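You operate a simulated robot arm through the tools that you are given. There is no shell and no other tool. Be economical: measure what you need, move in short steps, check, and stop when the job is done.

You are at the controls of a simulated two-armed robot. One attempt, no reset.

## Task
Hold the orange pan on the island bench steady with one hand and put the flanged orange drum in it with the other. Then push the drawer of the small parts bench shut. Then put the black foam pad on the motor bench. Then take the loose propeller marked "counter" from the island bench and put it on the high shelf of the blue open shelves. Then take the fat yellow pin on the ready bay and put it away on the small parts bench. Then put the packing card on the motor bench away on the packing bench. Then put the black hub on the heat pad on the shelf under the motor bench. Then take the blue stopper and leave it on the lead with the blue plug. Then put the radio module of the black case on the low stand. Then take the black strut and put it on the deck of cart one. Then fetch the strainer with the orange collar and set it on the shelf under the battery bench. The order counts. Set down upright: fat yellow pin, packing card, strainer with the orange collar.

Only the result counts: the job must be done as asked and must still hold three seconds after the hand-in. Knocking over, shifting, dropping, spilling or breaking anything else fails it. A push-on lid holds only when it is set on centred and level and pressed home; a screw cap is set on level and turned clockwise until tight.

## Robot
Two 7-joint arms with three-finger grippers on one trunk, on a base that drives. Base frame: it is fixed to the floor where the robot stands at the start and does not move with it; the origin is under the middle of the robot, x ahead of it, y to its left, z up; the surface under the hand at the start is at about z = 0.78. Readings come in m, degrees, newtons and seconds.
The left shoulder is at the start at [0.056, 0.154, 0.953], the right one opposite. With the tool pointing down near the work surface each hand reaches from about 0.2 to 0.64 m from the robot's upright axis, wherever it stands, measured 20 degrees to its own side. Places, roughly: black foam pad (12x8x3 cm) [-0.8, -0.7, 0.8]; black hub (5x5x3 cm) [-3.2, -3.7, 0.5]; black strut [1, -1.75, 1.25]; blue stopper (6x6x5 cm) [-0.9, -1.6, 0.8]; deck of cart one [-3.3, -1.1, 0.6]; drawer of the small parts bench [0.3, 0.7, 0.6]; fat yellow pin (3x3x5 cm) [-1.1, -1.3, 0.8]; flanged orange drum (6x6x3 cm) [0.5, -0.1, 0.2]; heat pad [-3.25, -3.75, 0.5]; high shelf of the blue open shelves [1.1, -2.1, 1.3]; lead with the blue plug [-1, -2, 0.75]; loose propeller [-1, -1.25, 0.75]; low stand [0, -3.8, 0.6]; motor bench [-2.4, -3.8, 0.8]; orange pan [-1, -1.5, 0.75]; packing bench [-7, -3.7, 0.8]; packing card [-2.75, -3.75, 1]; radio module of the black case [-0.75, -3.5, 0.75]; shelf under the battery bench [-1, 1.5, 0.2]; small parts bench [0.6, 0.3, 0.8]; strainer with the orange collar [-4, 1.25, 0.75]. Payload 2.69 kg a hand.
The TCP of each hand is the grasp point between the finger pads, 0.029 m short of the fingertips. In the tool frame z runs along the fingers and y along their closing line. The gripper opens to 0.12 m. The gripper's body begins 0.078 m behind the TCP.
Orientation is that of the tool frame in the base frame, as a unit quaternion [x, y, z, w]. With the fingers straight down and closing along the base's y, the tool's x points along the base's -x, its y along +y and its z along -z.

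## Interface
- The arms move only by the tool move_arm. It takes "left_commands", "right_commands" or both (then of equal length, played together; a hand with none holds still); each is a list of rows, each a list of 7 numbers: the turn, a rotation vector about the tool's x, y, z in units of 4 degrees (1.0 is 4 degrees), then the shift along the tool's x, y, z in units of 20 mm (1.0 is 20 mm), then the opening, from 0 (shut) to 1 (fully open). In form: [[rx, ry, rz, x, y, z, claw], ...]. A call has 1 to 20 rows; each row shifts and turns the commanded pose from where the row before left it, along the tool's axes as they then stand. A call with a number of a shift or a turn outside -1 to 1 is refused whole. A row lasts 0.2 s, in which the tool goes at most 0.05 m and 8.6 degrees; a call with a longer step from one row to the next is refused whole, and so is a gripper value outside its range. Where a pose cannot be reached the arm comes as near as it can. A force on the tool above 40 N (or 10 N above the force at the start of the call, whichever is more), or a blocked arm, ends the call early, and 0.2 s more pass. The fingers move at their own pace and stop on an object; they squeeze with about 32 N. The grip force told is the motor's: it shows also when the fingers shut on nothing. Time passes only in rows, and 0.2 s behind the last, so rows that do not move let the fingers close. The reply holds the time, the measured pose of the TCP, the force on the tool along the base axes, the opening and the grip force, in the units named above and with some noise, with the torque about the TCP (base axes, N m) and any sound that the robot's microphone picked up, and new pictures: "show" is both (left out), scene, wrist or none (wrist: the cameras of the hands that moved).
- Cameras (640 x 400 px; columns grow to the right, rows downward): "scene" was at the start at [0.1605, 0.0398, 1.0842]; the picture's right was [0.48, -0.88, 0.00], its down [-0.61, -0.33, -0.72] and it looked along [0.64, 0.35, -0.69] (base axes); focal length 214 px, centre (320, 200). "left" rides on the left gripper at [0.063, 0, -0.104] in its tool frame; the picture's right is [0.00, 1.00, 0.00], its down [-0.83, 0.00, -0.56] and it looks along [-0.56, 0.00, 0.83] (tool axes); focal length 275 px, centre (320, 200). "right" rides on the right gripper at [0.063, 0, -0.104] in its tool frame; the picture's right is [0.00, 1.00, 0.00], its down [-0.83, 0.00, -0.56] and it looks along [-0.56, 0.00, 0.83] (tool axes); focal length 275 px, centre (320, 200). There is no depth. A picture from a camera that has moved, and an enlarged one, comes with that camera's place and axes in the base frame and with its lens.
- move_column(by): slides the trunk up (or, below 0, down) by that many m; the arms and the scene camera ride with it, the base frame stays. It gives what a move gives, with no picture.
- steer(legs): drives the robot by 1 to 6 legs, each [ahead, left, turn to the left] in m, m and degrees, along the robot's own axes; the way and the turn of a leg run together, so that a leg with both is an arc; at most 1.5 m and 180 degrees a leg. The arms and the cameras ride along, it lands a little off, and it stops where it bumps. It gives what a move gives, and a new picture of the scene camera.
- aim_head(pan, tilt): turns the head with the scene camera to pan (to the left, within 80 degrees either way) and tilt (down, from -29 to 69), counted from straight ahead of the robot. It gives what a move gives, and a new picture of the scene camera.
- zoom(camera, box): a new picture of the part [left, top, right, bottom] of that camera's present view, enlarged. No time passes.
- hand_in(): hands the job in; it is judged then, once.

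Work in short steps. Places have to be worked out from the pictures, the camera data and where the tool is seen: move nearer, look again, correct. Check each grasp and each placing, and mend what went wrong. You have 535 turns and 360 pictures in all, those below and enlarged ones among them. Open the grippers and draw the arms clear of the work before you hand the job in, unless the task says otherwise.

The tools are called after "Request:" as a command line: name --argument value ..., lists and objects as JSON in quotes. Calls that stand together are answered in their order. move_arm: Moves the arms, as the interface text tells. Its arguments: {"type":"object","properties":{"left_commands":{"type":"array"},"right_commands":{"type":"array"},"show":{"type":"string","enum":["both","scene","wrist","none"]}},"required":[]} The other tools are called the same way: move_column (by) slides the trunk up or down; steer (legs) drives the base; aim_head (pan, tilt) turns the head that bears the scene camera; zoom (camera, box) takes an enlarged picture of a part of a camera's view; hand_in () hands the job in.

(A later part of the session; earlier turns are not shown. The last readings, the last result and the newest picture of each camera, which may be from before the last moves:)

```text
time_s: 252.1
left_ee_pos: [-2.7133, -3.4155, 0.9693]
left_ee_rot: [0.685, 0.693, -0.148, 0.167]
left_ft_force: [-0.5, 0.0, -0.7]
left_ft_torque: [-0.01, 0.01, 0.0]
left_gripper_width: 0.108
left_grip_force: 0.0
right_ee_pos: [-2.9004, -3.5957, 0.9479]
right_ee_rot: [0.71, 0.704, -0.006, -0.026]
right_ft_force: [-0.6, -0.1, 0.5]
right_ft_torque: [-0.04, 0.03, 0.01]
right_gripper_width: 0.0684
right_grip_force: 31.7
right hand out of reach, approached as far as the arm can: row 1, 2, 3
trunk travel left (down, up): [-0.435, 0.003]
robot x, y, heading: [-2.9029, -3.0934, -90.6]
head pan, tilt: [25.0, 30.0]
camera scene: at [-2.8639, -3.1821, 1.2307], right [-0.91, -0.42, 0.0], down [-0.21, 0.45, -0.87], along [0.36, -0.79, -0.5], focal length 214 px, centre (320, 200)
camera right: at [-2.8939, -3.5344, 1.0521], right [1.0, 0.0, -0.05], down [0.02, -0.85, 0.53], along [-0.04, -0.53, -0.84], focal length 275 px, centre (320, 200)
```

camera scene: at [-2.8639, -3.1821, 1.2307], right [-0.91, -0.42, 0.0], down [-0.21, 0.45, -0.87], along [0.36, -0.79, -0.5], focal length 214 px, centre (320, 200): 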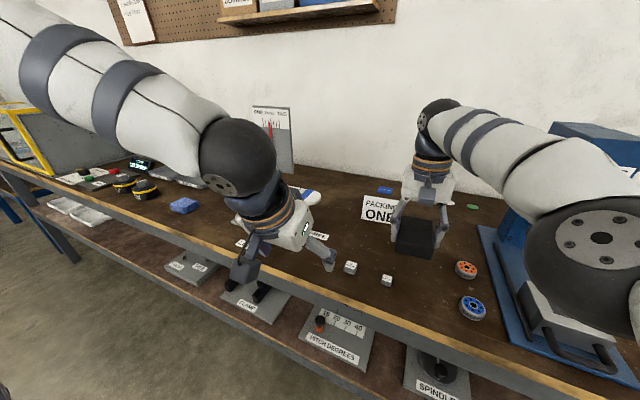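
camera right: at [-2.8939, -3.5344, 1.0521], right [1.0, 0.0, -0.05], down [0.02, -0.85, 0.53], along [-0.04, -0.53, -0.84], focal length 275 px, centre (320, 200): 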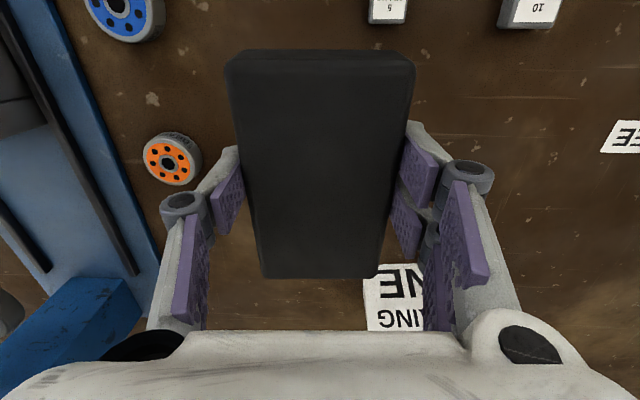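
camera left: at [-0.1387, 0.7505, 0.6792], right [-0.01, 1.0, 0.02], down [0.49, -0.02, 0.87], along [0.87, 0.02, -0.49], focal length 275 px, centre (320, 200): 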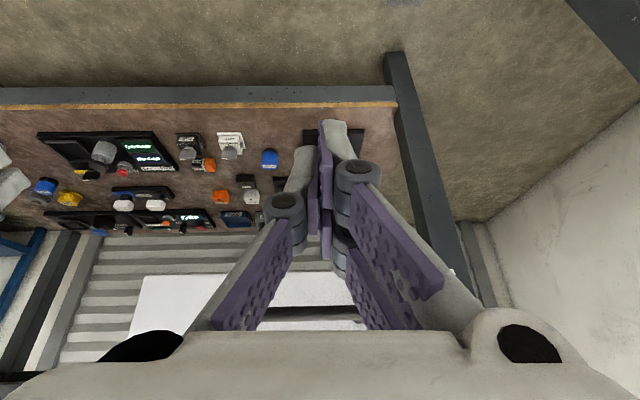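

Drive 2 cm ahead, then lower the pad to just above the bench.

Request:
steer --legs '[[0.02, 0, 0]]'

Request:
move_arm --right_commands '[[0, 0, 0, 0, 0, 0.9, 0.3], [0, 0, 0, 0, 0, 0.9, 0.3], [0, 0, 0, 0, 0, 0.9, 0.3], [0, 0, 0, 0, 0, 0.9, 0.3], [0, 0, 0, 0, 0, 0.9, 0.3], [0, 0, 0, 0, 0, 0.9, 0.3]]' --show "both"

```text
time_s: 252.9
left_ee_pos: [-2.7145, -3.4366, 0.9696]
left_ee_rot: [0.685, 0.693, -0.146, 0.167]
left_ft_force: [0.3, 0.1, 0.4]
left_ft_torque: [0.04, 0.04, 0.01]
left_gripper_width: 0.1082
left_grip_force: 0.1
right_ee_pos: [-2.9, -3.6167, 0.9479]
right_ee_rot: [0.71, 0.704, -0.008, -0.024]
right_ft_force: [-0.4, -0.7, -0.2]
right_ft_torque: [0.02, 0.0, -0.01]
right_gripper_width: 0.0684
right_grip_force: 32.3
trunk travel left (down, up): [-0.435, 0.003]
robot x, y, heading: [-2.9031, -3.1162, -90.1]
head pan, tilt: [25.0, 30.0]
camera scene: at [-2.8643, -3.203, 1.2307], right [-0.91, -0.42, 0.0], down [-0.21, 0.45, -0.87], along [0.36, -0.79, -0.5], focal length 214 px, centre (320, 200)
```

scene: 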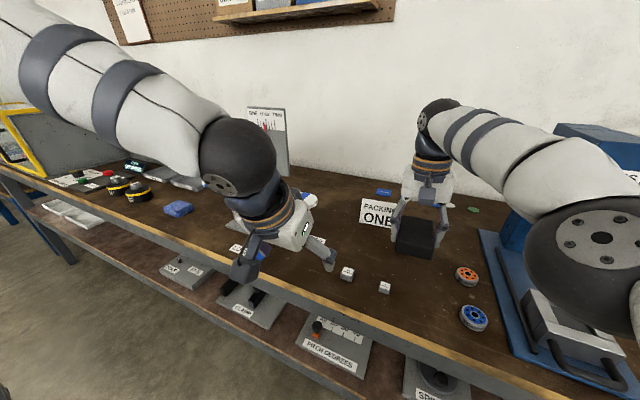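

```text
time_s: 254.1
left_ee_pos: [-2.7142, -3.4339, 0.9711]
left_ee_rot: [0.685, 0.692, -0.15, 0.169]
left_ft_force: [0.0, -0.3, 0.5]
left_ft_torque: [-0.03, -0.01, 0.01]
left_gripper_width: 0.108
left_grip_force: 0.0
right_ee_pos: [-2.9046, -3.6151, 0.8775]
right_ee_rot: [0.712, 0.702, -0.01, -0.016]
right_ft_force: [-0.7, 6.7, 30.1]
right_ft_torque: [0.49, -0.07, 0.03]
right_gripper_width: 0.0687
right_grip_force: 32.1
trunk travel left (down, up): [-0.435, 0.003]
robot x, y, heading: [-2.9005, -3.113, -90.0]
head pan, tilt: [25.0, 30.0]
stopped in row 5 (right hand): the force on the tool passed its limit at 44 N (the readings are from after the stop); the commanded pose is now the measured one
camera scene: at [-2.8649, -3.1981, 1.2314], right [-0.91, -0.42, 0.0], down [-0.21, 0.45, -0.87], along [0.36, -0.79, -0.5], focal length 214 px, centre (320, 200)
camera right: at [-2.8984, -3.5512, 0.9811], right [1.0, -0.01, -0.04], down [0.02, -0.84, 0.55], along [-0.04, -0.55, -0.84], focal length 275 px, centre (320, 200)
```

scene: 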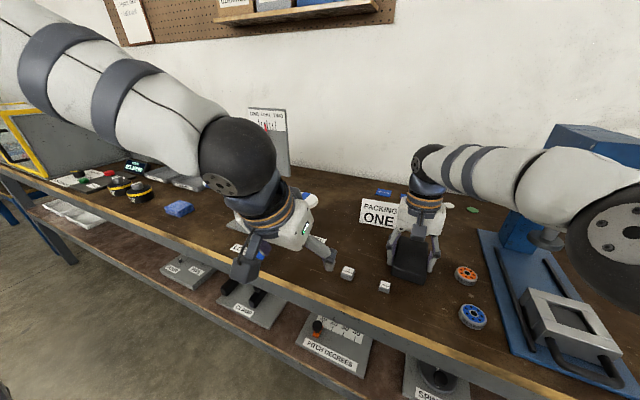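
right: 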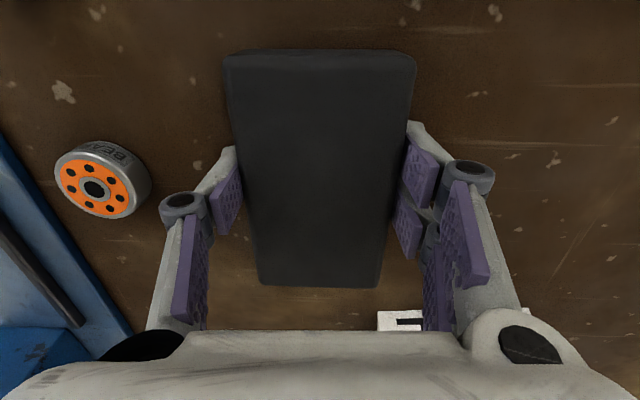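

Firm contact at TCP z 0.8775: the motor bench is a bit higher (~0.83). I relieve a few mm and open.

Request:
move_arm --right_commands '[[0, 0, 0, 0, 0, -0.15, 0.3], [0, 0, 0, 0, 0, 0, 0.65], [0, 0, 0, 0, 0, 0, 0.85], [0, 0, 0, 0, 0, 0, 0.85], [0, 0, 0, 0, 0, -0.8, 0.85], [0, 0, 0, 0, 0, -0.8, 0.85], [0, 0, 0, 0, 0, -0.8, 0.85], [0, 0, 0, 0, 0, -0.8, 0.85], [0, 0, 0, 0, 0, -0.8, 0.85]]' --show "both"

```text
time_s: 256.1
left_ee_pos: [-2.7143, -3.4352, 0.9693]
left_ee_rot: [0.685, 0.694, -0.147, 0.168]
left_ft_force: [0.5, 0.1, -0.8]
left_ft_torque: [0.02, -0.03, 0.02]
left_gripper_width: 0.1079
left_grip_force: 0.0
right_ee_pos: [-2.8999, -3.6173, 0.9548]
right_ee_rot: [0.711, 0.703, -0.009, -0.019]
right_ft_force: [-0.3, 0.0, 0.3]
right_ft_torque: [0.01, 0.0, -0.01]
right_gripper_width: 0.1022
right_grip_force: 0.1
trunk travel left (down, up): [-0.435, 0.003]
robot x, y, heading: [-2.907, -3.115, -90.2]
head pan, tilt: [25.0, 30.0]
camera scene: at [-2.8644, -3.202, 1.2307], right [-0.91, -0.42, 0.0], down [-0.21, 0.45, -0.87], along [0.36, -0.79, -0.5], focal length 214 px, centre (320, 200)
camera right: at [-2.8946, -3.5545, 1.0579], right [1.0, -0.01, -0.04], down [0.02, -0.84, 0.54], along [-0.04, -0.54, -0.84], focal length 275 px, centre (320, 200)
```

scene: 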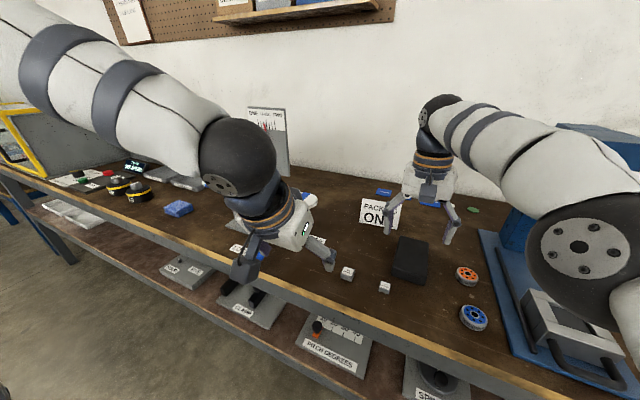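
right: 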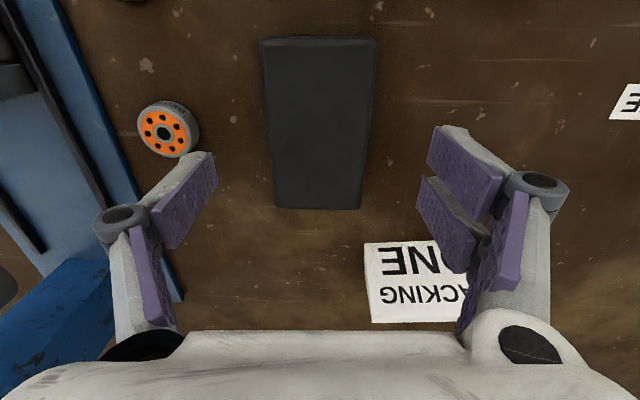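

Pad is placed flat. Now the "counter" propeller: earlier wrist views showed it's the far one (~(-1.2, -1.12)), best reached from the west side of the island. I back off, turn to face +x, and look.

Request:
steer --legs '[[-0.32, 0, 0], [0, 0, 90]]'

Request:
aim_head --pan 20 --tilt 20

```text
time_s: 262.2
left_ee_pos: [-2.5953, -2.5897, 0.9695]
left_ee_rot: [-0.037, 0.974, 0.021, 0.221]
left_ft_force: [0.0, -0.5, 0.0]
left_ft_torque: [-0.05, 0.01, -0.02]
left_gripper_width: 0.108
left_grip_force: 0.0
right_ee_pos: [-2.4038, -2.763, 0.9537]
right_ee_rot: [-0.027, 0.999, -0.02, -0.007]
right_ft_force: [0.0, 0.0, -0.1]
right_ft_torque: [-0.01, 0.03, 0.0]
right_gripper_width: 0.1021
right_grip_force: 0.1
trunk travel left (down, up): [-0.435, 0.003]
robot x, y, heading: [-2.9048, -2.7964, 3.5]
head pan, tilt: [25.0, 30.0]
camera scene: at [-2.817, -2.7556, 1.2307], right [0.48, -0.88, 0.0], down [-0.44, -0.24, -0.87], along [0.76, 0.41, -0.5], focal length 214 px, centre (320, 200)
```

scene: 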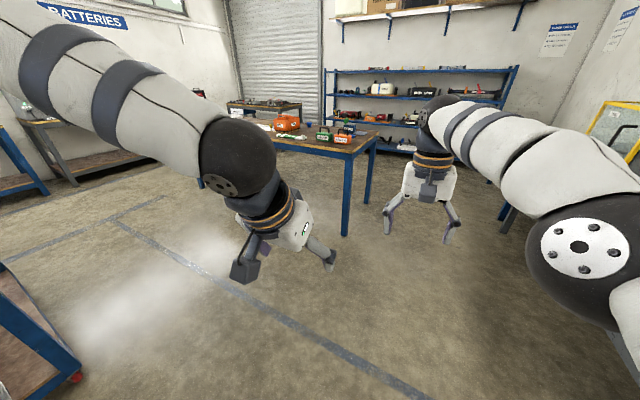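

```text
time_s: 262.9
left_ee_pos: [-2.5946, -2.5892, 0.969]
left_ee_rot: [-0.037, 0.974, 0.021, 0.222]
left_ft_force: [0.0, 0.7, 0.5]
left_ft_torque: [-0.05, -0.02, 0.02]
left_gripper_width: 0.1081
left_grip_force: 0.1
right_ee_pos: [-2.4027, -2.7637, 0.9534]
right_ee_rot: [-0.027, 0.999, -0.02, -0.007]
right_ft_force: [-0.1, -0.3, 0.6]
right_ft_torque: [0.01, 0.04, -0.04]
right_gripper_width: 0.1022
right_grip_force: 0.0
trunk travel left (down, up): [-0.435, 0.003]
robot x, y, heading: [-2.9038, -2.8016, 3.6]
head pan, tilt: [20.0, 20.0]
camera scene: at [-2.811, -2.7617, 1.2467], right [0.4, -0.92, 0.0], down [-0.31, -0.14, -0.94], along [0.86, 0.37, -0.34], focal length 214 px, centre (320, 200)
```

scene: 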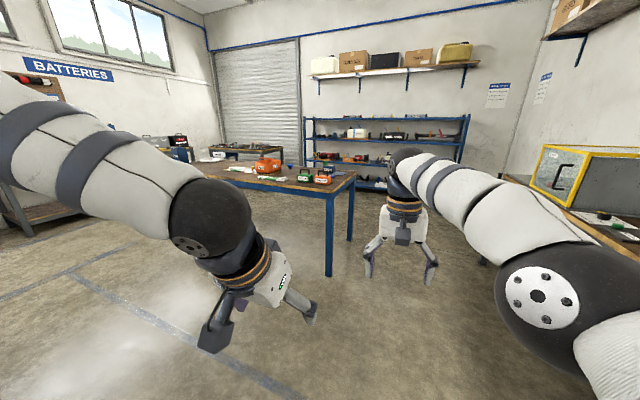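

Open floor there. I drive to (-1.95, -1.15) facing the island from the west.

Request:
steer --legs '[[0.95, 0, -3.5], [0, 1.0, 0], [0, 0.65, 0]]'

Request:
aim_head --pan 0 --tilt 35

```text
time_s: 280.5
left_ee_pos: [-1.5679, -0.9463, 0.9708]
left_ee_rot: [0.012, 0.975, 0.01, 0.223]
left_ft_force: [0.0, -0.2, -0.5]
left_ft_torque: [-0.02, 0.01, -0.01]
left_gripper_width: 0.1079
left_grip_force: 0.0
right_ee_pos: [-1.3928, -1.1376, 0.9537]
right_ee_rot: [0.023, 1.0, -0.02, -0.009]
right_ft_force: [0.0, 0.4, 0.1]
right_ft_torque: [0.0, -0.03, 0.02]
right_gripper_width: 0.1022
right_grip_force: 0.0
trunk travel left (down, up): [-0.435, 0.003]
robot x, y, heading: [-1.8959, -1.1209, -2.2]
head pan, tilt: [20.0, 20.0]
camera scene: at [-1.7992, -1.0951, 1.2467], right [0.31, -0.95, 0.0], down [-0.33, -0.1, -0.94], along [0.89, 0.29, -0.34], focal length 214 px, centre (320, 200)
```

scene: 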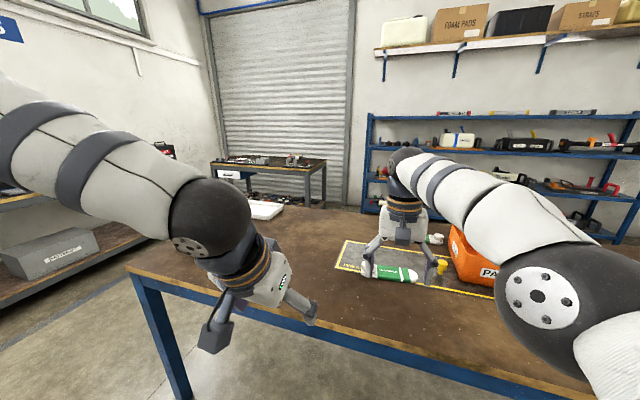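

```text
time_s: 281.4
left_ee_pos: [-1.5676, -0.9463, 0.9691]
left_ee_rot: [0.012, 0.975, 0.011, 0.223]
left_ft_force: [-0.3, 0.7, -0.4]
left_ft_torque: [-0.01, 0.03, 0.0]
left_gripper_width: 0.1083
left_grip_force: 0.0
right_ee_pos: [-1.3937, -1.1384, 0.9535]
right_ee_rot: [0.022, 1.0, -0.02, -0.009]
right_ft_force: [0.7, -0.4, 0.2]
right_ft_torque: [0.0, -0.01, 0.03]
right_gripper_width: 0.102
right_grip_force: 0.0
trunk travel left (down, up): [-0.435, 0.003]
robot x, y, heading: [-1.8943, -1.1242, -1.9]
head pan, tilt: [0.0, 35.0]
camera scene: at [-1.7999, -1.127, 1.2229], right [-0.04, -1.0, 0.0], down [-0.57, 0.02, -0.82], along [0.82, -0.03, -0.57], focal length 214 px, centre (320, 200)
```

scene: 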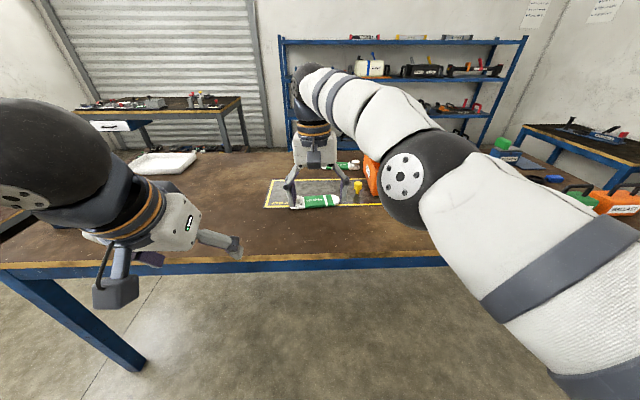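

Request:
zoom --camera "scene" --box '[250, 150, 410, 250]'

Request:
zoom --camera "right" --box '[0, 0, 640, 400]'

```text
4.00 times, centred on (330, 200) of scene
camera zoom: at [-1.7999, -1.127, 1.2229], right [-0.04, -1.0, 0.0], down [-0.57, 0.02, -0.82], along [0.82, -0.03, -0.57], focal length 858 px, centre (280, 200)
```

zoom: 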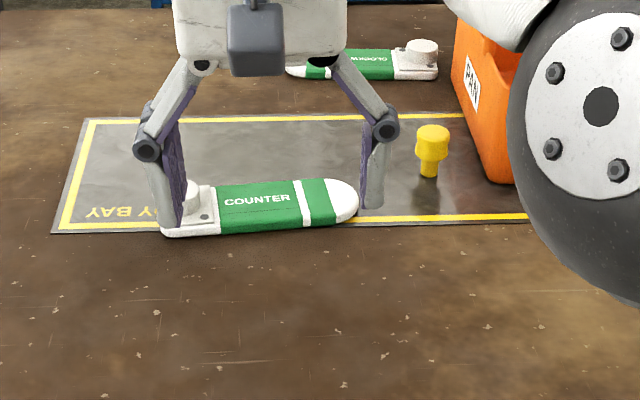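

```text
1.00 times, centred on (320, 200) of right (not enlarged: the box is as wide or as high as the picture)
camera zoom: at [-1.4533, -1.13, 1.0576], right [0.04, 1.0, -0.04], down [0.84, -0.01, 0.54], along [0.54, -0.06, -0.84], focal length 275 px, centre (320, 200)
```

zoom: 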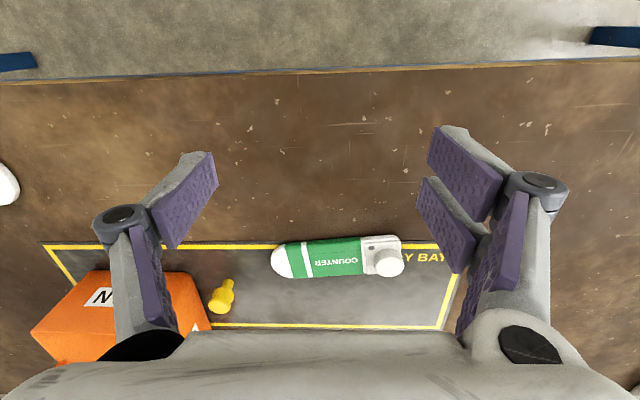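

The near propeller reads COUNTER, centred ~(-1.19, -1.13), lying along y. I'll grip across its chord: yaw the right hand 90° outward and lean it ~28°, so it can later be set flat on the shelf. First the yaw.

Request:
move_arm --right_commands '[[0, 0, -1, 0, 0, 0, 0.7], [0, 0, -1, 0, 0, 0, 0.7], [0, 0, -1, 0, 0, 0, 0.7], [0, 0, -1, 0, 0, 0, 0.7], [0, 0, -1, 0, 0, 0, 0.7], [0, 0, -1, 0, 0, 0, 0.7], [0, 0, -1, 0, 0, 0, 0.7], [0, 0, -1, 0, 0, 0, 0.7], [0, 0, -1, 0, 0, 0, 0.7], [0, 0, -1, 0, 0, 0, 0.7], [0, 0, -1, 0, 0, 0, 0.7], [0, 0, -1, 0, 0, 0, 0.7], [0, 0, -1, 0, 0, 0, 0.7], [0, 0, -1, 0, 0, 0, 0.7], [0, 0, -1, 0, 0, 0, 0.7], [0, 0, -1, 0, 0, 0, 0.7], [0, 0, -1, 0, 0, 0, 0.7], [0, 0, -1, 0, 0, 0, 0.7], [0, 0, -1, 0, 0, 0, 0.7], [0, 0, -1, 0, 0, 0, 0.7]]' --show "scene"

```text
time_s: 285.6
left_ee_pos: [-1.5674, -0.9466, 0.9697]
left_ee_rot: [0.011, 0.975, 0.011, 0.222]
left_ft_force: [1.1, -0.4, 0.8]
left_ft_torque: [0.0, 0.02, -0.03]
left_gripper_width: 0.108
left_grip_force: 0.1
right_ee_pos: [-1.394, -1.1369, 0.9548]
right_ee_rot: [-0.626, 0.779, -0.01, -0.02]
right_ft_force: [-0.1, 0.8, 1.2]
right_ft_torque: [0.0, -0.02, 0.03]
right_gripper_width: 0.0839
right_grip_force: 0.0
trunk travel left (down, up): [-0.435, 0.003]
robot x, y, heading: [-1.8946, -1.1258, -1.9]
head pan, tilt: [0.0, 35.0]
camera scene: at [-1.7999, -1.1271, 1.2229], right [-0.04, -1.0, 0.0], down [-0.57, 0.02, -0.82], along [0.82, -0.03, -0.57], focal length 214 px, centre (320, 200)
```

scene: 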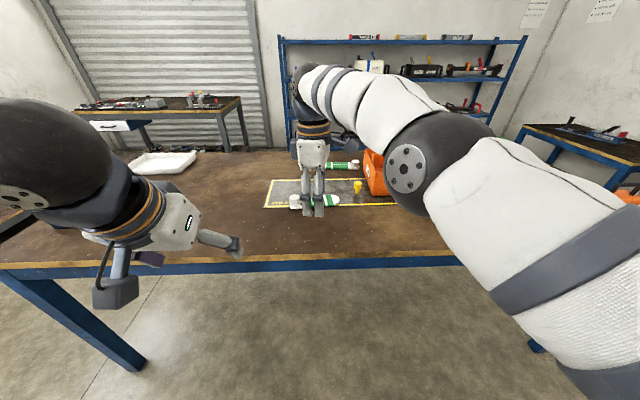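

Yaw works. I add the last ~14° yaw and lean the hand 28°, then check.

Request:
move_arm --right_commands '[[0, 0, -1, 0, 0, 0, 0.7], [0, 0, -1, 0, 0, 0, 0.7], [0, 0, -1, 0, 0, 0, 0.7], [0, -1, 0, 0, 0, 0, 0.7], [0, -1, 0, 0, 0, 0, 0.7], [0, -1, 0, 0, 0, 0, 0.7], [0, -1, 0, 0, 0, 0, 0.7], [0, -1, 0, 0, 0, 0, 0.7], [0, -1, 0, 0, 0, 0, 0.7], [0, -1, 0, 0, 0, 0, 0.7]]' --show "none"

Request:
steer --legs '[[0.18, 0, 2]]'

Request:
zoom --camera "right" --box '[0, 0, 640, 400]'

```text
time_s: 287.8
left_ee_pos: [-1.5674, -0.9464, 0.9699]
left_ee_rot: [0.011, 0.975, 0.011, 0.223]
left_ft_force: [0.0, 0.4, 0.2]
left_ft_torque: [-0.03, 0.02, 0.02]
left_gripper_width: 0.1081
left_grip_force: 0.1
right_ee_pos: [-1.3944, -1.1379, 0.9548]
right_ee_rot: [-0.685, 0.694, 0.163, 0.153]
right_ft_force: [0.3, -0.4, -0.6]
right_ft_torque: [0.0, 0.03, -0.01]
right_gripper_width: 0.084
right_grip_force: 0.1
trunk travel left (down, up): [-0.435, 0.003]
robot x, y, heading: [-1.8923, -1.1271, -2.3]
head pan, tilt: [0.0, 35.0]
```

```text
time_s: 289.3
left_ee_pos: [-1.388, -0.9377, 0.9692]
left_ee_rot: [-0.006, 0.975, 0.015, 0.221]
left_ft_force: [0.8, 0.5, -0.5]
left_ft_torque: [-0.02, 0.08, -0.02]
left_gripper_width: 0.108
left_grip_force: 0.0
right_ee_pos: [-1.2059, -1.1244, 0.9542]
right_ee_rot: [0.697, -0.682, -0.166, -0.149]
right_ft_force: [-0.1, -1.0, 0.5]
right_ft_torque: [0.03, 0.02, -0.01]
right_gripper_width: 0.084
right_grip_force: 0.0
trunk travel left (down, up): [-0.435, 0.003]
robot x, y, heading: [-1.7103, -1.129, -0.3]
head pan, tilt: [0.0, 35.0]
camera scene: at [-1.6127, -1.1278, 1.2228], right [0.0, -1.0, 0.0], down [-0.57, 0.0, -0.82], along [0.82, 0.0, -0.57], focal length 214 px, centre (320, 200)
```

scene: 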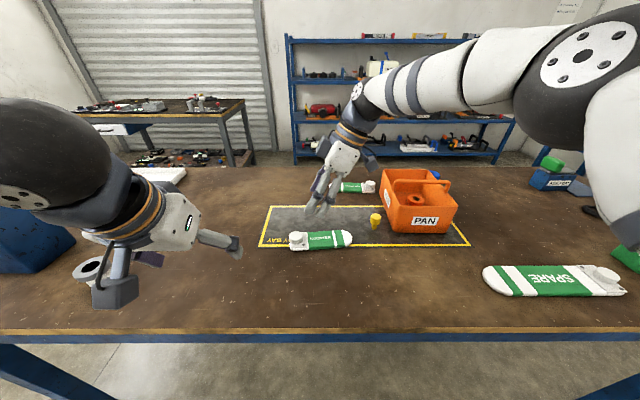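

```text
1.00 times, centred on (320, 200) of right (not enlarged: the box is as wide or as high as the picture)
camera zoom: at [-1.2014, -1.2248, 1.0192], right [-1.0, -0.03, 0.02], down [0.0, 0.51, 0.86], along [-0.03, 0.86, -0.51], focal length 275 px, centre (320, 200)
```

zoom: 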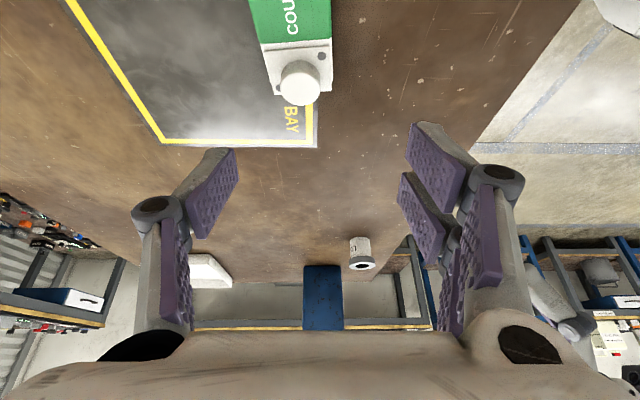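

Propeller axis: hub (-1.196, -1.07) to tip (-1.18, -1.21). I adjust yaw 4° and descend to its middle.

Request:
move_arm --right_commands '[[0, 0, -1, 0.5, -0.114, 0.8, 0.7], [0, 0, 0, 0.54, -0.114, 0.84, 0.7], [0, 0, 0, 0.54, -0.114, 0.84, 0.7], [0, 0, 0, 0.54, -0.114, 0.84, 0.7], [0, 0, 0, 0.54, -0.114, 0.84, 0.7], [0, 0, 0, 0.54, -0.114, 0.84, 0.7]]' --show "both"

```text
time_s: 290.7
left_ee_pos: [-1.3861, -0.9374, 0.9684]
left_ee_rot: [-0.006, 0.975, 0.014, 0.222]
left_ft_force: [0.1, 0.0, 0.0]
left_ft_torque: [0.04, 0.01, 0.03]
left_gripper_width: 0.1081
left_grip_force: 0.1
right_ee_pos: [-1.1928, -1.1357, 0.8345]
right_ee_rot: [0.72, -0.657, -0.16, -0.154]
right_ft_force: [0.1, -0.3, -0.2]
right_ft_torque: [0.0, 0.03, -0.02]
right_gripper_width: 0.0844
right_grip_force: 0.1
trunk travel left (down, up): [-0.435, 0.003]
robot x, y, heading: [-1.7097, -1.1276, -0.3]
head pan, tilt: [0.0, 35.0]
camera scene: at [-1.6131, -1.1278, 1.2228], right [0.0, -1.0, 0.0], down [-0.57, 0.0, -0.82], along [0.82, 0.0, -0.57], focal length 214 px, centre (320, 200)
camera right: at [-1.1841, -1.2371, 0.8998], right [-1.0, -0.09, -0.01], down [-0.06, 0.5, 0.86], along [-0.07, 0.86, -0.51], focal length 275 px, centre (320, 200)
```

scene: 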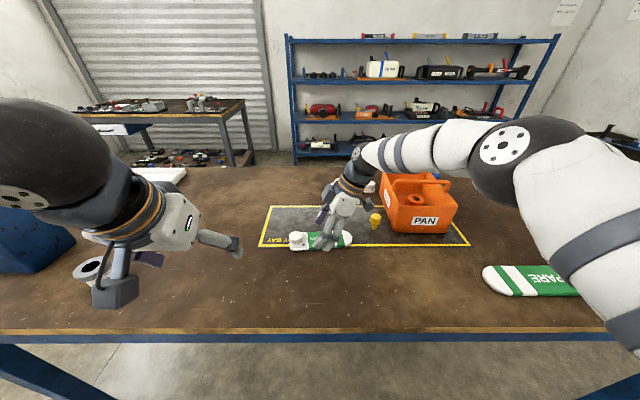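
right: 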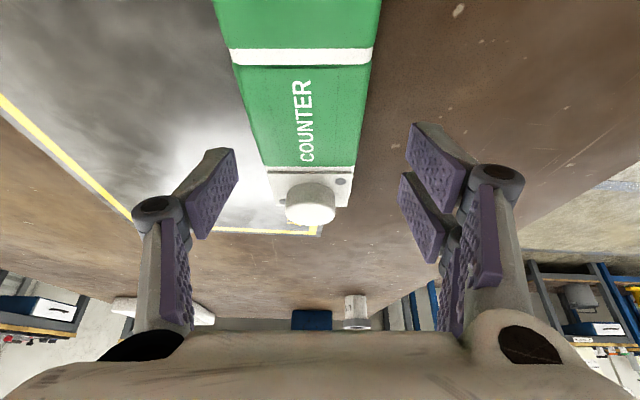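

Fine. I lower ~2.6 cm more and close on the blade.

Request:
move_arm --right_commands '[[0, 0, 0, 0.3, -0.2, 0.58, 0.7], [0, 0, 0, 0.3, 0, 0.55, 0.7], [0, 0, 0, 0, 0, 0, 0.5], [0, 0, 0, 0, 0, 0, 0.3], [0, 0, 0, 0, 0, 0, 0.1], [0, 0, 0, 0, 0, 0, 0.0], [0, 0, 0, 0, 0, 0, 0.0]]' --show "wrist"

```text
time_s: 292.3
left_ee_pos: [-1.3901, -0.9383, 0.9704]
left_ee_rot: [-0.006, 0.975, 0.015, 0.224]
left_ft_force: [0.4, 0.3, -1.5]
left_ft_torque: [-0.04, -0.03, -0.02]
left_gripper_width: 0.1082
left_grip_force: 0.0
right_ee_pos: [-1.189, -1.135, 0.8132]
right_ee_rot: [0.72, -0.657, -0.158, -0.158]
right_ft_force: [-8.4, -3.7, 32.1]
right_ft_torque: [-0.42, 1.29, 0.07]
right_gripper_width: 0.0596
right_grip_force: 32.1
trunk travel left (down, up): [-0.435, 0.003]
robot x, y, heading: [-1.7054, -1.127, -0.3]
head pan, tilt: [0.0, 35.0]
camera right: at [-1.1802, -1.237, 0.8793], right [-1.0, -0.09, -0.02], down [-0.06, 0.5, 0.86], along [-0.07, 0.86, -0.51], focal length 275 px, centre (320, 200)
```

right: 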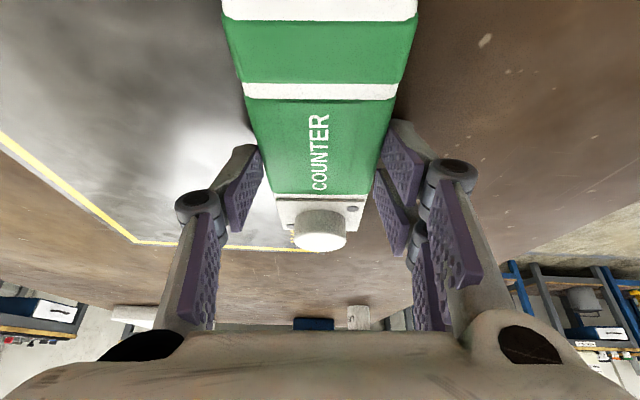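

Gripped at 60 mm (blade is wider than thought). I lift 3 cm to check.

Request:
move_arm --right_commands '[[0, 0, 0, -0.1, 0, -0.25, 0], [0, 0, 0, -0.24, 0, -0.44, 0], [0, 0, 0, -0.24, 0, -0.44, 0], [0, 0, 0, -0.24, 0, -0.44, 0]]' --show "both"

```text
time_s: 293.3
left_ee_pos: [-1.3888, -0.939, 0.9698]
left_ee_rot: [-0.005, 0.975, 0.014, 0.223]
left_ft_force: [-0.1, -0.1, -0.3]
left_ft_torque: [0.01, -0.03, -0.02]
left_gripper_width: 0.1082
left_grip_force: 0.1
right_ee_pos: [-1.1885, -1.137, 0.8461]
right_ee_rot: [0.72, -0.657, -0.16, -0.153]
right_ft_force: [0.2, 0.3, 0.4]
right_ft_torque: [-0.02, 0.03, -0.02]
right_gripper_width: 0.0592
right_grip_force: 31.9
trunk travel left (down, up): [-0.435, 0.003]
robot x, y, heading: [-1.7106, -1.1258, -0.5]
head pan, tilt: [0.0, 35.0]
camera scene: at [-1.6133, -1.1278, 1.2228], right [0.0, -1.0, 0.0], down [-0.57, 0.0, -0.82], along [0.82, 0.0, -0.57], focal length 214 px, centre (320, 200)
camera right: at [-1.1788, -1.2371, 0.9114], right [-1.0, -0.09, -0.01], down [-0.06, 0.51, 0.86], along [-0.07, 0.86, -0.51], focal length 275 px, centre (320, 200)
```

scene: 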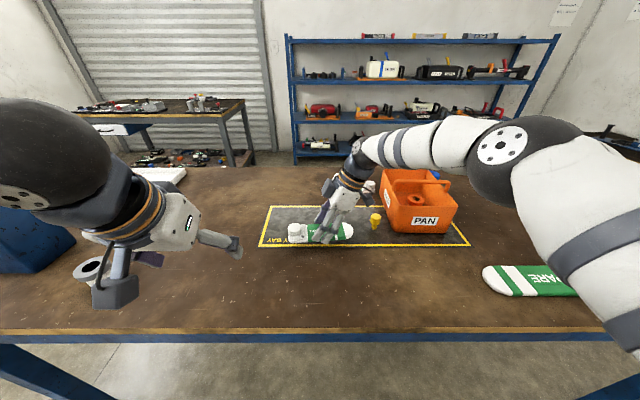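
right: 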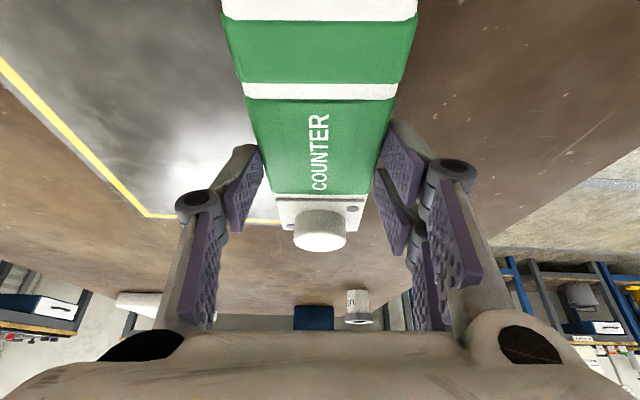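

Held. Lift 14 cm more, back away, then yaw the hand back to standard.

Request:
move_arm --right_commands '[[0, 0, 0, -0.46, 0, -0.86, 0], [0, 0, 0, -0.46, 0, -0.86, 0], [0, 0, 0, -0.46, 0, -0.86, 0], [0, 0, 0, -0.46, 0, -0.86, 0], [0, 0, 0, -0.46, 0, -0.86, 0], [0, 0, 0, -0.46, 0, -0.86, 0], [0, 0, 0, -0.46, 0, -0.86, 0]]' --show "none"

Request:
steer --legs '[[-0.45, 0, 0]]'

Request:
move_arm --right_commands '[[0.47, 0, 0.88, 0, 0, 0, 0], [0.47, 0, 0.88, 0, 0, 0, 0], [0.47, 0, 0.88, 0, 0, 0, 0], [0.47, 0, 0.88, 0, 0, 0, 0], [0.47, 0, 0.88, 0, 0, 0, 0], [0.47, 0, 0.88, 0, 0, 0, 0], [0.47, 0, 0.88, 0, 0, 0, 0], [0.47, 0, 0.88, 0, 0, 0, 0], [0.47, 0, 0.88, 0, 0, 0, 0], [0.47, 0, 0.88, 0, 0, 0, 0], [0.47, 0, 0.88, 0, 0, 0, 0], [0.47, 0, 0.88, 0, 0, 0, 0], [0.47, 0, 0.88, 0, 0, 0, 0], [0.47, 0, 0.88, 0, 0, 0, 0], [0.47, 0, 0.88, 0, 0, 0, 0], [0.47, 0, 0.88, 0, 0, 0, 0], [0.47, 0, 0.88, 0, 0, 0, 0], [0.47, 0, 0.88, 0, 0, 0, 0], [0.47, 0, 0.88, 0, 0, 0, 0], [0.47, 0, 0.88, 0, 0, 0, 0]]' --show "both"

```text
time_s: 294.9
left_ee_pos: [-1.388, -0.9385, 0.9693]
left_ee_rot: [-0.005, 0.975, 0.014, 0.222]
left_ft_force: [0.2, 0.8, -0.6]
left_ft_torque: [-0.03, 0.0, -0.01]
left_gripper_width: 0.1084
left_grip_force: 0.0
right_ee_pos: [-1.1878, -1.13, 0.9834]
right_ee_rot: [0.72, -0.657, -0.16, -0.155]
right_ft_force: [0.4, 0.0, -0.7]
right_ft_torque: [-0.04, -0.01, -0.03]
right_gripper_width: 0.0593
right_grip_force: 32.2
trunk travel left (down, up): [-0.435, 0.003]
robot x, y, heading: [-1.7106, -1.1297, -0.3]
head pan, tilt: [0.0, 35.0]
```

```text
time_s: 297.6
left_ee_pos: [-1.8353, -0.936, 0.9692]
left_ee_rot: [-0.006, 0.975, 0.014, 0.222]
left_ft_force: [0.4, -0.4, -0.3]
left_ft_torque: [-0.01, 0.02, -0.01]
left_gripper_width: 0.1078
left_grip_force: 0.0
right_ee_pos: [-1.6359, -1.1296, 0.9816]
right_ee_rot: [0.72, -0.657, -0.16, -0.155]
right_ft_force: [0.0, 0.2, -1.1]
right_ft_torque: [-0.01, -0.03, -0.04]
right_gripper_width: 0.0593
right_grip_force: 31.8
trunk travel left (down, up): [-0.435, 0.003]
robot x, y, heading: [-2.1568, -1.1247, -0.2]
head pan, tilt: [0.0, 35.0]
camera scene: at [-2.0612, -1.1262, 1.2229], right [0.0, -1.0, 0.0], down [-0.57, 0.0, -0.82], along [0.82, 0.0, -0.57], focal length 214 px, centre (320, 200)
```

scene: 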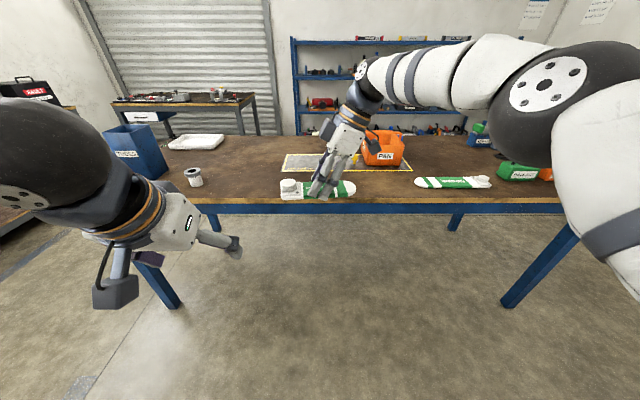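

```text
time_s: 301.8
left_ee_pos: [-1.8344, -0.9363, 0.9679]
left_ee_rot: [-0.006, 0.975, 0.014, 0.221]
left_ft_force: [-0.3, -0.1, -0.6]
left_ft_torque: [0.0, 0.04, -0.01]
left_gripper_width: 0.108
left_grip_force: 0.1
right_ee_pos: [-1.6353, -1.1307, 0.9788]
right_ee_rot: [-0.13, 0.961, 0.014, 0.242]
right_ft_force: [0.4, 0.6, -0.2]
right_ft_torque: [0.0, 0.02, -0.02]
right_gripper_width: 0.0592
right_grip_force: 32.0
trunk travel left (down, up): [-0.435, 0.003]
robot x, y, heading: [-2.1575, -1.1288, -0.1]
head pan, tilt: [0.0, 35.0]
camera scene: at [-2.0589, -1.1208, 1.2256], right [0.06, -1.0, 0.0], down [-0.54, -0.03, -0.84], along [0.84, 0.05, -0.54], focal length 214 px, centre (320, 200)
camera right: at [-1.7356, -1.1549, 1.0399], right [-0.26, 0.96, -0.04], down [0.45, 0.16, 0.88], along [0.86, 0.21, -0.47], focal length 275 px, centre (320, 200)
```

scene: 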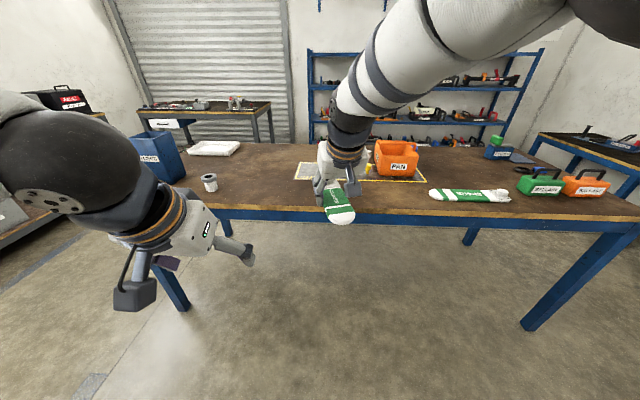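
right: 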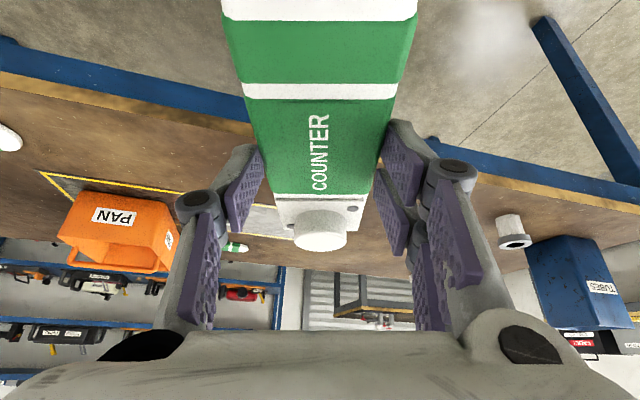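

Hand is back to standard with the propeller flat. Now drive around the island's south end to the blue shelves, keeping heading 0.

Request:
steer --legs '[[0, -0.9, 0], [0, -0.8, 0], [1.2, 0, 0], [0.9, 0, 0], [0, 0.75, 0]]'

```text
time_s: 330.9
left_ee_pos: [0.2199, -1.8461, 0.9692]
left_ee_rot: [-0.011, 0.975, 0.015, 0.222]
left_ft_force: [-0.2, -0.2, -0.5]
left_ft_torque: [-0.01, -0.01, 0.01]
left_gripper_width: 0.108
left_grip_force: 0.0
right_ee_pos: [0.4215, -2.0374, 0.9822]
right_ee_rot: [-0.138, 0.959, 0.013, 0.246]
right_ft_force: [0.1, 0.0, -2.0]
right_ft_torque: [0.03, 0.05, 0.0]
right_gripper_width: 0.059
right_grip_force: 32.0
trunk travel left (down, up): [-0.435, 0.003]
robot x, y, heading: [-0.0973, -2.0398, 0.1]
head pan, tilt: [0.0, 35.0]
camera scene: at [-0.0016, -2.0328, 1.2289], right [0.07, -1.0, 0.0], down [-0.52, -0.04, -0.86], along [0.85, 0.06, -0.52], focal length 214 px, centre (320, 200)
```

scene: 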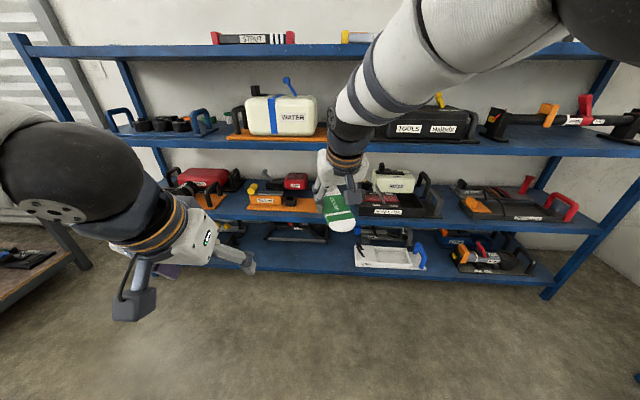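

The high shelf is at z ≈ 1.28 with its front near x ≈ 0.87. I look up for free room.

Request:
aim_head --pan 0 --tilt 5

```text
time_s: 331.9
left_ee_pos: [0.2207, -1.8477, 0.9691]
left_ee_rot: [-0.01, 0.975, 0.015, 0.223]
left_ft_force: [0.2, -0.1, 0.2]
left_ft_torque: [0.0, 0.01, 0.01]
left_gripper_width: 0.1078
left_grip_force: 0.0
right_ee_pos: [0.4211, -2.036, 0.9814]
right_ee_rot: [-0.138, 0.959, 0.013, 0.245]
right_ft_force: [0.2, 0.2, -1.2]
right_ft_torque: [-0.07, 0.03, -0.01]
right_gripper_width: 0.0592
right_grip_force: 32.3
trunk travel left (down, up): [-0.435, 0.003]
robot x, y, heading: [-0.0989, -2.0409, 0.4]
head pan, tilt: [0.0, 5.0]
camera scene: at [0.0005, -2.0385, 1.271], right [0.01, -1.0, 0.0], down [-0.09, 0.0, -1.0], along [1.0, 0.01, -0.09], focal length 214 px, centre (320, 200)
```

scene: 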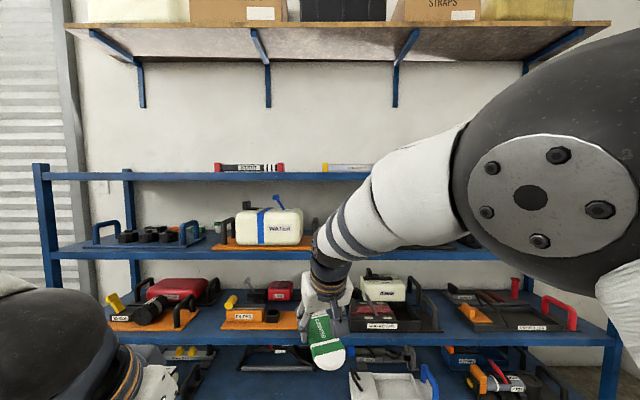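

Left of the strut the high shelf is empty. First I test how high this hand can go here, raising it in free space.

Request:
move_arm --right_commands '[[0, 0, 0, -0.27, 0, -0.95, 0], [0, 0, 0, -0.27, 0, -0.95, 0], [0, 0, 0, -0.27, 0, -0.95, 0], [0, 0, 0, -0.27, 0, -0.95, 0], [0, 0, 0, -0.27, 0, -0.95, 0], [0, 0, 0, -0.27, 0, -0.95, 0], [0, 0, 0, -0.27, 0, -0.95, 0], [0, 0, 0, -0.27, 0, -0.95, 0], [0, 0, 0, -0.27, 0, -0.95, 0], [0, 0, 0, -0.27, 0, -0.95, 0], [0, 0, 0, -0.27, 0, -0.95, 0], [0, 0, 0, -0.27, 0, -0.95, 0], [0, 0, 0, -0.27, 0, -0.95, 0], [0, 0, 0, -0.27, 0, -0.95, 0], [0, 0, 0, -0.27, 0, -0.95, 0], [0, 0, 0, -0.27, 0, -0.95, 0], [0, 0, 0, -0.27, 0, -0.95, 0], [0, 0, 0, -0.27, 0, -0.95, 0], [0, 0, 0, -0.27, 0, -0.95, 0], [0, 0, 0, -0.27, 0, -0.95, 0]]' --show "scene"

```text
time_s: 336.1
left_ee_pos: [0.22, -1.8471, 0.9694]
left_ee_rot: [-0.011, 0.975, 0.015, 0.222]
left_ft_force: [0.5, -0.3, -0.8]
left_ft_torque: [0.0, 0.03, -0.01]
left_gripper_width: 0.1081
left_grip_force: 0.0
right_ee_pos: [0.3027, -2.0609, 1.3253]
right_ee_rot: [-0.138, 0.959, 0.014, 0.246]
right_ft_force: [-0.4, -0.5, -1.1]
right_ft_torque: [0.05, 0.04, 0.01]
right_gripper_width: 0.0593
right_grip_force: 31.7
right hand out of reach, approached as far as the arm can: row 16, 17, 18, 19, 20
trunk travel left (down, up): [-0.435, 0.003]
robot x, y, heading: [-0.0986, -2.0386, 0.3]
head pan, tilt: [0.0, 5.0]
camera scene: at [0.0003, -2.0386, 1.2711], right [0.01, -1.0, 0.0], down [-0.09, 0.0, -1.0], along [1.0, 0.01, -0.09], focal length 214 px, centre (320, 200)
```

scene: 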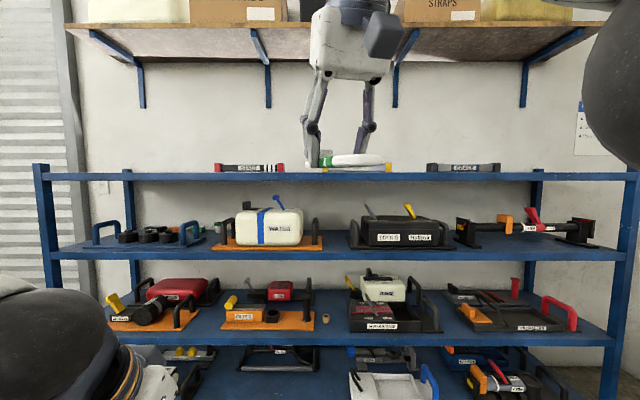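

It reaches z 1.325 here; I need ~3 cm more. I shift the hand toward its own shoulder line to gain height.

Request:
move_arm --right_commands '[[0, 0, 0, 0.2, -1, -0.2, 0], [0, 0, 0, 0.2, -1, -0.2, 0], [0, 0, 0, 0.2, -1, -0.2, 0], [0, 0, 0, 0.2, -1, -0.2, 0], [0, 0, 0, 0.2, -1, -0.2, 0], [0, 0, 0, 0.2, -1, -0.2, 0], [0, 0, 0, 0.2, -1, -0.2, 0]]' --show "none"

```text
time_s: 337.6
left_ee_pos: [0.2206, -1.8471, 0.9695]
left_ee_rot: [-0.011, 0.975, 0.016, 0.223]
left_ft_force: [0.0, 0.3, 0.1]
left_ft_torque: [0.04, -0.01, 0.0]
left_gripper_width: 0.1079
left_grip_force: 0.1
right_ee_pos: [0.3041, -2.2083, 1.3408]
right_ee_rot: [-0.139, 0.959, 0.014, 0.247]
right_ft_force: [-0.2, 0.6, 0.5]
right_ft_torque: [0.0, 0.03, 0.0]
right_gripper_width: 0.0593
right_grip_force: 31.9
trunk travel left (down, up): [-0.435, 0.003]
robot x, y, heading: [-0.0999, -2.0388, 0.2]
head pan, tilt: [0.0, 5.0]
```

Not saturated now. Let me go up 6 cm more.

Request:
move_arm --right_commands '[[0, 0, 0, -0.47, 0, -0.88, 0], [0, 0, 0, -0.47, 0, -0.88, 0], [0, 0, 0, -0.47, 0, -0.88, 0], [0, 0, 0, -0.47, 0, -0.88, 0]]' --show "none"

```text
time_s: 338.6
left_ee_pos: [0.2204, -1.8475, 0.9699]
left_ee_rot: [-0.01, 0.975, 0.015, 0.222]
left_ft_force: [0.0, -0.1, 0.4]
left_ft_torque: [0.0, 0.0, 0.02]
left_gripper_width: 0.108
left_grip_force: 0.2
right_ee_pos: [0.2925, -2.204, 1.3636]
right_ee_rot: [-0.138, 0.96, 0.013, 0.245]
right_ft_force: [0.0, -0.2, -0.2]
right_ft_torque: [-0.01, 0.03, 0.02]
right_gripper_width: 0.0593
right_grip_force: 32.0
right hand out of reach, approached as far as the arm can: row 1, 2, 3, 4
trunk travel left (down, up): [-0.435, 0.003]
robot x, y, heading: [-0.1026, -2.0362, 0.5]
head pan, tilt: [0.0, 5.0]
```

z 1.364 at 0.395 m ahead gives ~2.5 cm clearance. I tuck the left hand and drive to y ≈ -1.23, then close to the rack.

Request:
move_arm --left_commands '[[0, 0, 0, 0.77, 0.79, -0.37, 0.5], [0, 0, 0, 0.77, 0.79, -0.37, 0.5], [0, 0, 0, 0.77, 0.79, -0.37, 0.5], [0, 0, 0, 0.77, 0.79, -0.37, 0.5], [0, 0, 0, 0.77, 0.79, -0.37, 0.5], [0, 0, 0, 0.77, 0.79, -0.37, 0.5], [0, 0, 0, 0.77, 0.79, -0.37, 0.5]]' --show "none"

Request:
steer --legs '[[0, 0.81, 0], [0.45, 0, 0]]'

```text
time_s: 340.2
left_ee_pos: [0.1616, -1.7289, 1.0105]
left_ee_rot: [-0.011, 0.975, 0.016, 0.222]
left_ft_force: [0.7, 0.2, -0.1]
left_ft_torque: [-0.01, 0.0, 0.01]
left_gripper_width: 0.06
left_grip_force: 0.0
left hand out of reach, approached as far as the arm can: row 1, 2, 3, 4, 5, 6, 7
right_ee_pos: [0.2914, -2.2035, 1.3647]
right_ee_rot: [-0.139, 0.959, 0.014, 0.247]
right_ft_force: [-0.8, 0.0, -0.4]
right_ft_torque: [0.0, 0.01, 0.02]
right_gripper_width: 0.0592
right_grip_force: 32.3
trunk travel left (down, up): [-0.435, 0.003]
robot x, y, heading: [-0.1003, -2.0398, 0.4]
head pan, tilt: [0.0, 5.0]
```

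```text
time_s: 349.2
left_ee_pos: [0.6054, -0.918, 1.0121]
left_ee_rot: [-0.009, 0.975, 0.015, 0.221]
left_ft_force: [-0.9, 0.1, -0.8]
left_ft_torque: [-0.01, -0.01, -0.02]
left_gripper_width: 0.0599
left_grip_force: 0.1
right_ee_pos: [0.7341, -1.3936, 1.3642]
right_ee_rot: [-0.137, 0.96, 0.013, 0.245]
right_ft_force: [-0.6, 0.4, -0.9]
right_ft_torque: [0.0, 0.03, -0.02]
right_gripper_width: 0.0592
right_grip_force: 32.1
trunk travel left (down, up): [-0.435, 0.003]
robot x, y, heading: [0.3431, -1.2253, -0.0]
head pan, tilt: [0.0, 5.0]
camera scene: at [0.4435, -1.227, 1.2711], right [0.0, -1.0, 0.0], down [-0.09, 0.0, -1.0], along [1.0, 0.0, -0.09], focal length 214 px, centre (320, 200)
```

scene: 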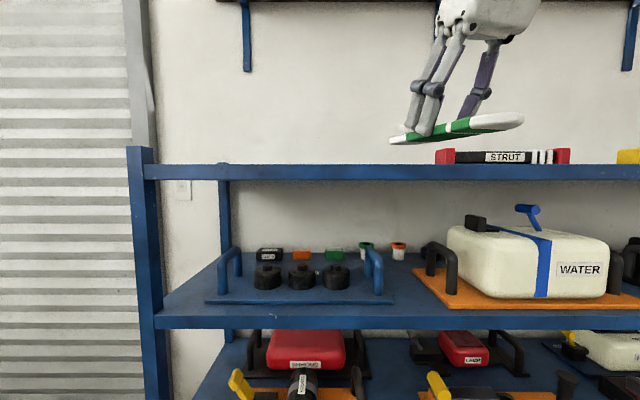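

Shelf top at ~1.307 with front x ≈ 0.876; propeller bottom ~1.33. I drive ahead 0.24 m.

Request:
steer --legs '[[0.24, 0, 0]]'

Request:
zoom --camera "right" --box '[0, 0, 640, 400]'

```text
time_s: 350.9
left_ee_pos: [0.849, -0.9192, 1.0111]
left_ee_rot: [-0.005, 0.975, 0.015, 0.222]
left_ft_force: [0.6, 1.5, 0.1]
left_ft_torque: [0.01, 0.04, 0.01]
left_gripper_width: 0.0601
left_grip_force: 0.1
right_ee_pos: [0.9736, -1.3951, 1.3658]
right_ee_rot: [-0.134, 0.96, 0.011, 0.245]
right_ft_force: [0.2, 0.1, -0.7]
right_ft_torque: [-0.02, 0.01, 0.02]
right_gripper_width: 0.0591
right_grip_force: 31.7
trunk travel left (down, up): [-0.435, 0.003]
robot x, y, heading: [0.585, -1.2312, -0.3]
head pan, tilt: [0.0, 5.0]
camera scene: at [0.6837, -1.2278, 1.2711], right [0.0, -1.0, 0.0], down [-0.09, 0.0, -1.0], along [1.0, 0.0, -0.09], focal length 214 px, centre (320, 200)
```

scene: 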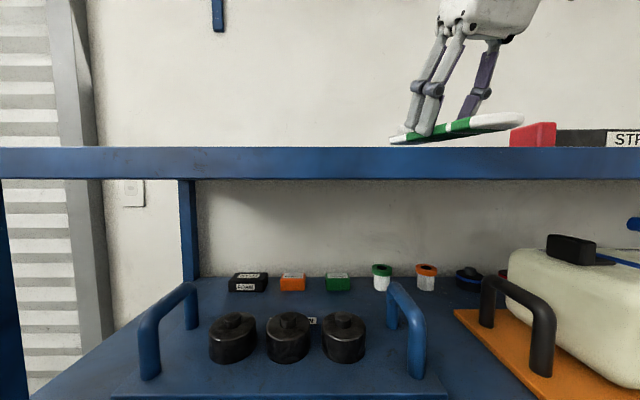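

```text
1.00 times, centred on (320, 200) of right (not enlarged: the box is as wide or as high as the picture)
camera zoom: at [0.8728, -1.4206, 1.4245], right [-0.26, 0.96, -0.05], down [0.44, 0.16, 0.88], along [0.86, 0.21, -0.47], focal length 275 px, centre (320, 200)
```

zoom: 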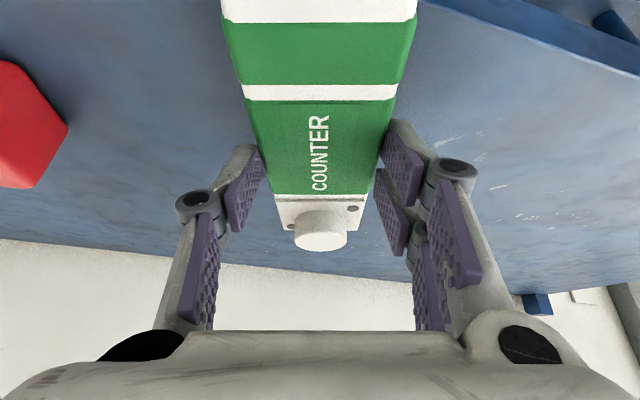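

Over the shelf with clearance to the strut. I ease 2 cm forward while lowering ~2 cm.

Request:
move_arm --right_commands '[[0, 0, 0, -0.35, 0, 0.3, 0], [0, 0, 0, -0.12, 0, 0.4, 0], [0, 0, 0, -0.12, 0, 0.4, 0], [0, 0, 0, 0.1, 0, 0.3, 0]]' --show "none"

```text
time_s: 351.9
left_ee_pos: [0.8475, -0.9188, 1.0122]
left_ee_rot: [-0.005, 0.975, 0.014, 0.222]
left_ft_force: [0.1, -0.9, -0.5]
left_ft_torque: [-0.01, -0.04, 0.0]
left_gripper_width: 0.06
left_grip_force: 0.1
right_ee_pos: [0.9939, -1.3923, 1.3445]
right_ee_rot: [-0.133, 0.959, 0.012, 0.249]
right_ft_force: [1.0, -0.6, 14.0]
right_ft_torque: [0.1, 0.82, 0.18]
right_gripper_width: 0.0592
right_grip_force: 32.1
trunk travel left (down, up): [-0.435, 0.003]
robot x, y, heading: [0.584, -1.2252, -0.1]
head pan, tilt: [0.0, 5.0]
```

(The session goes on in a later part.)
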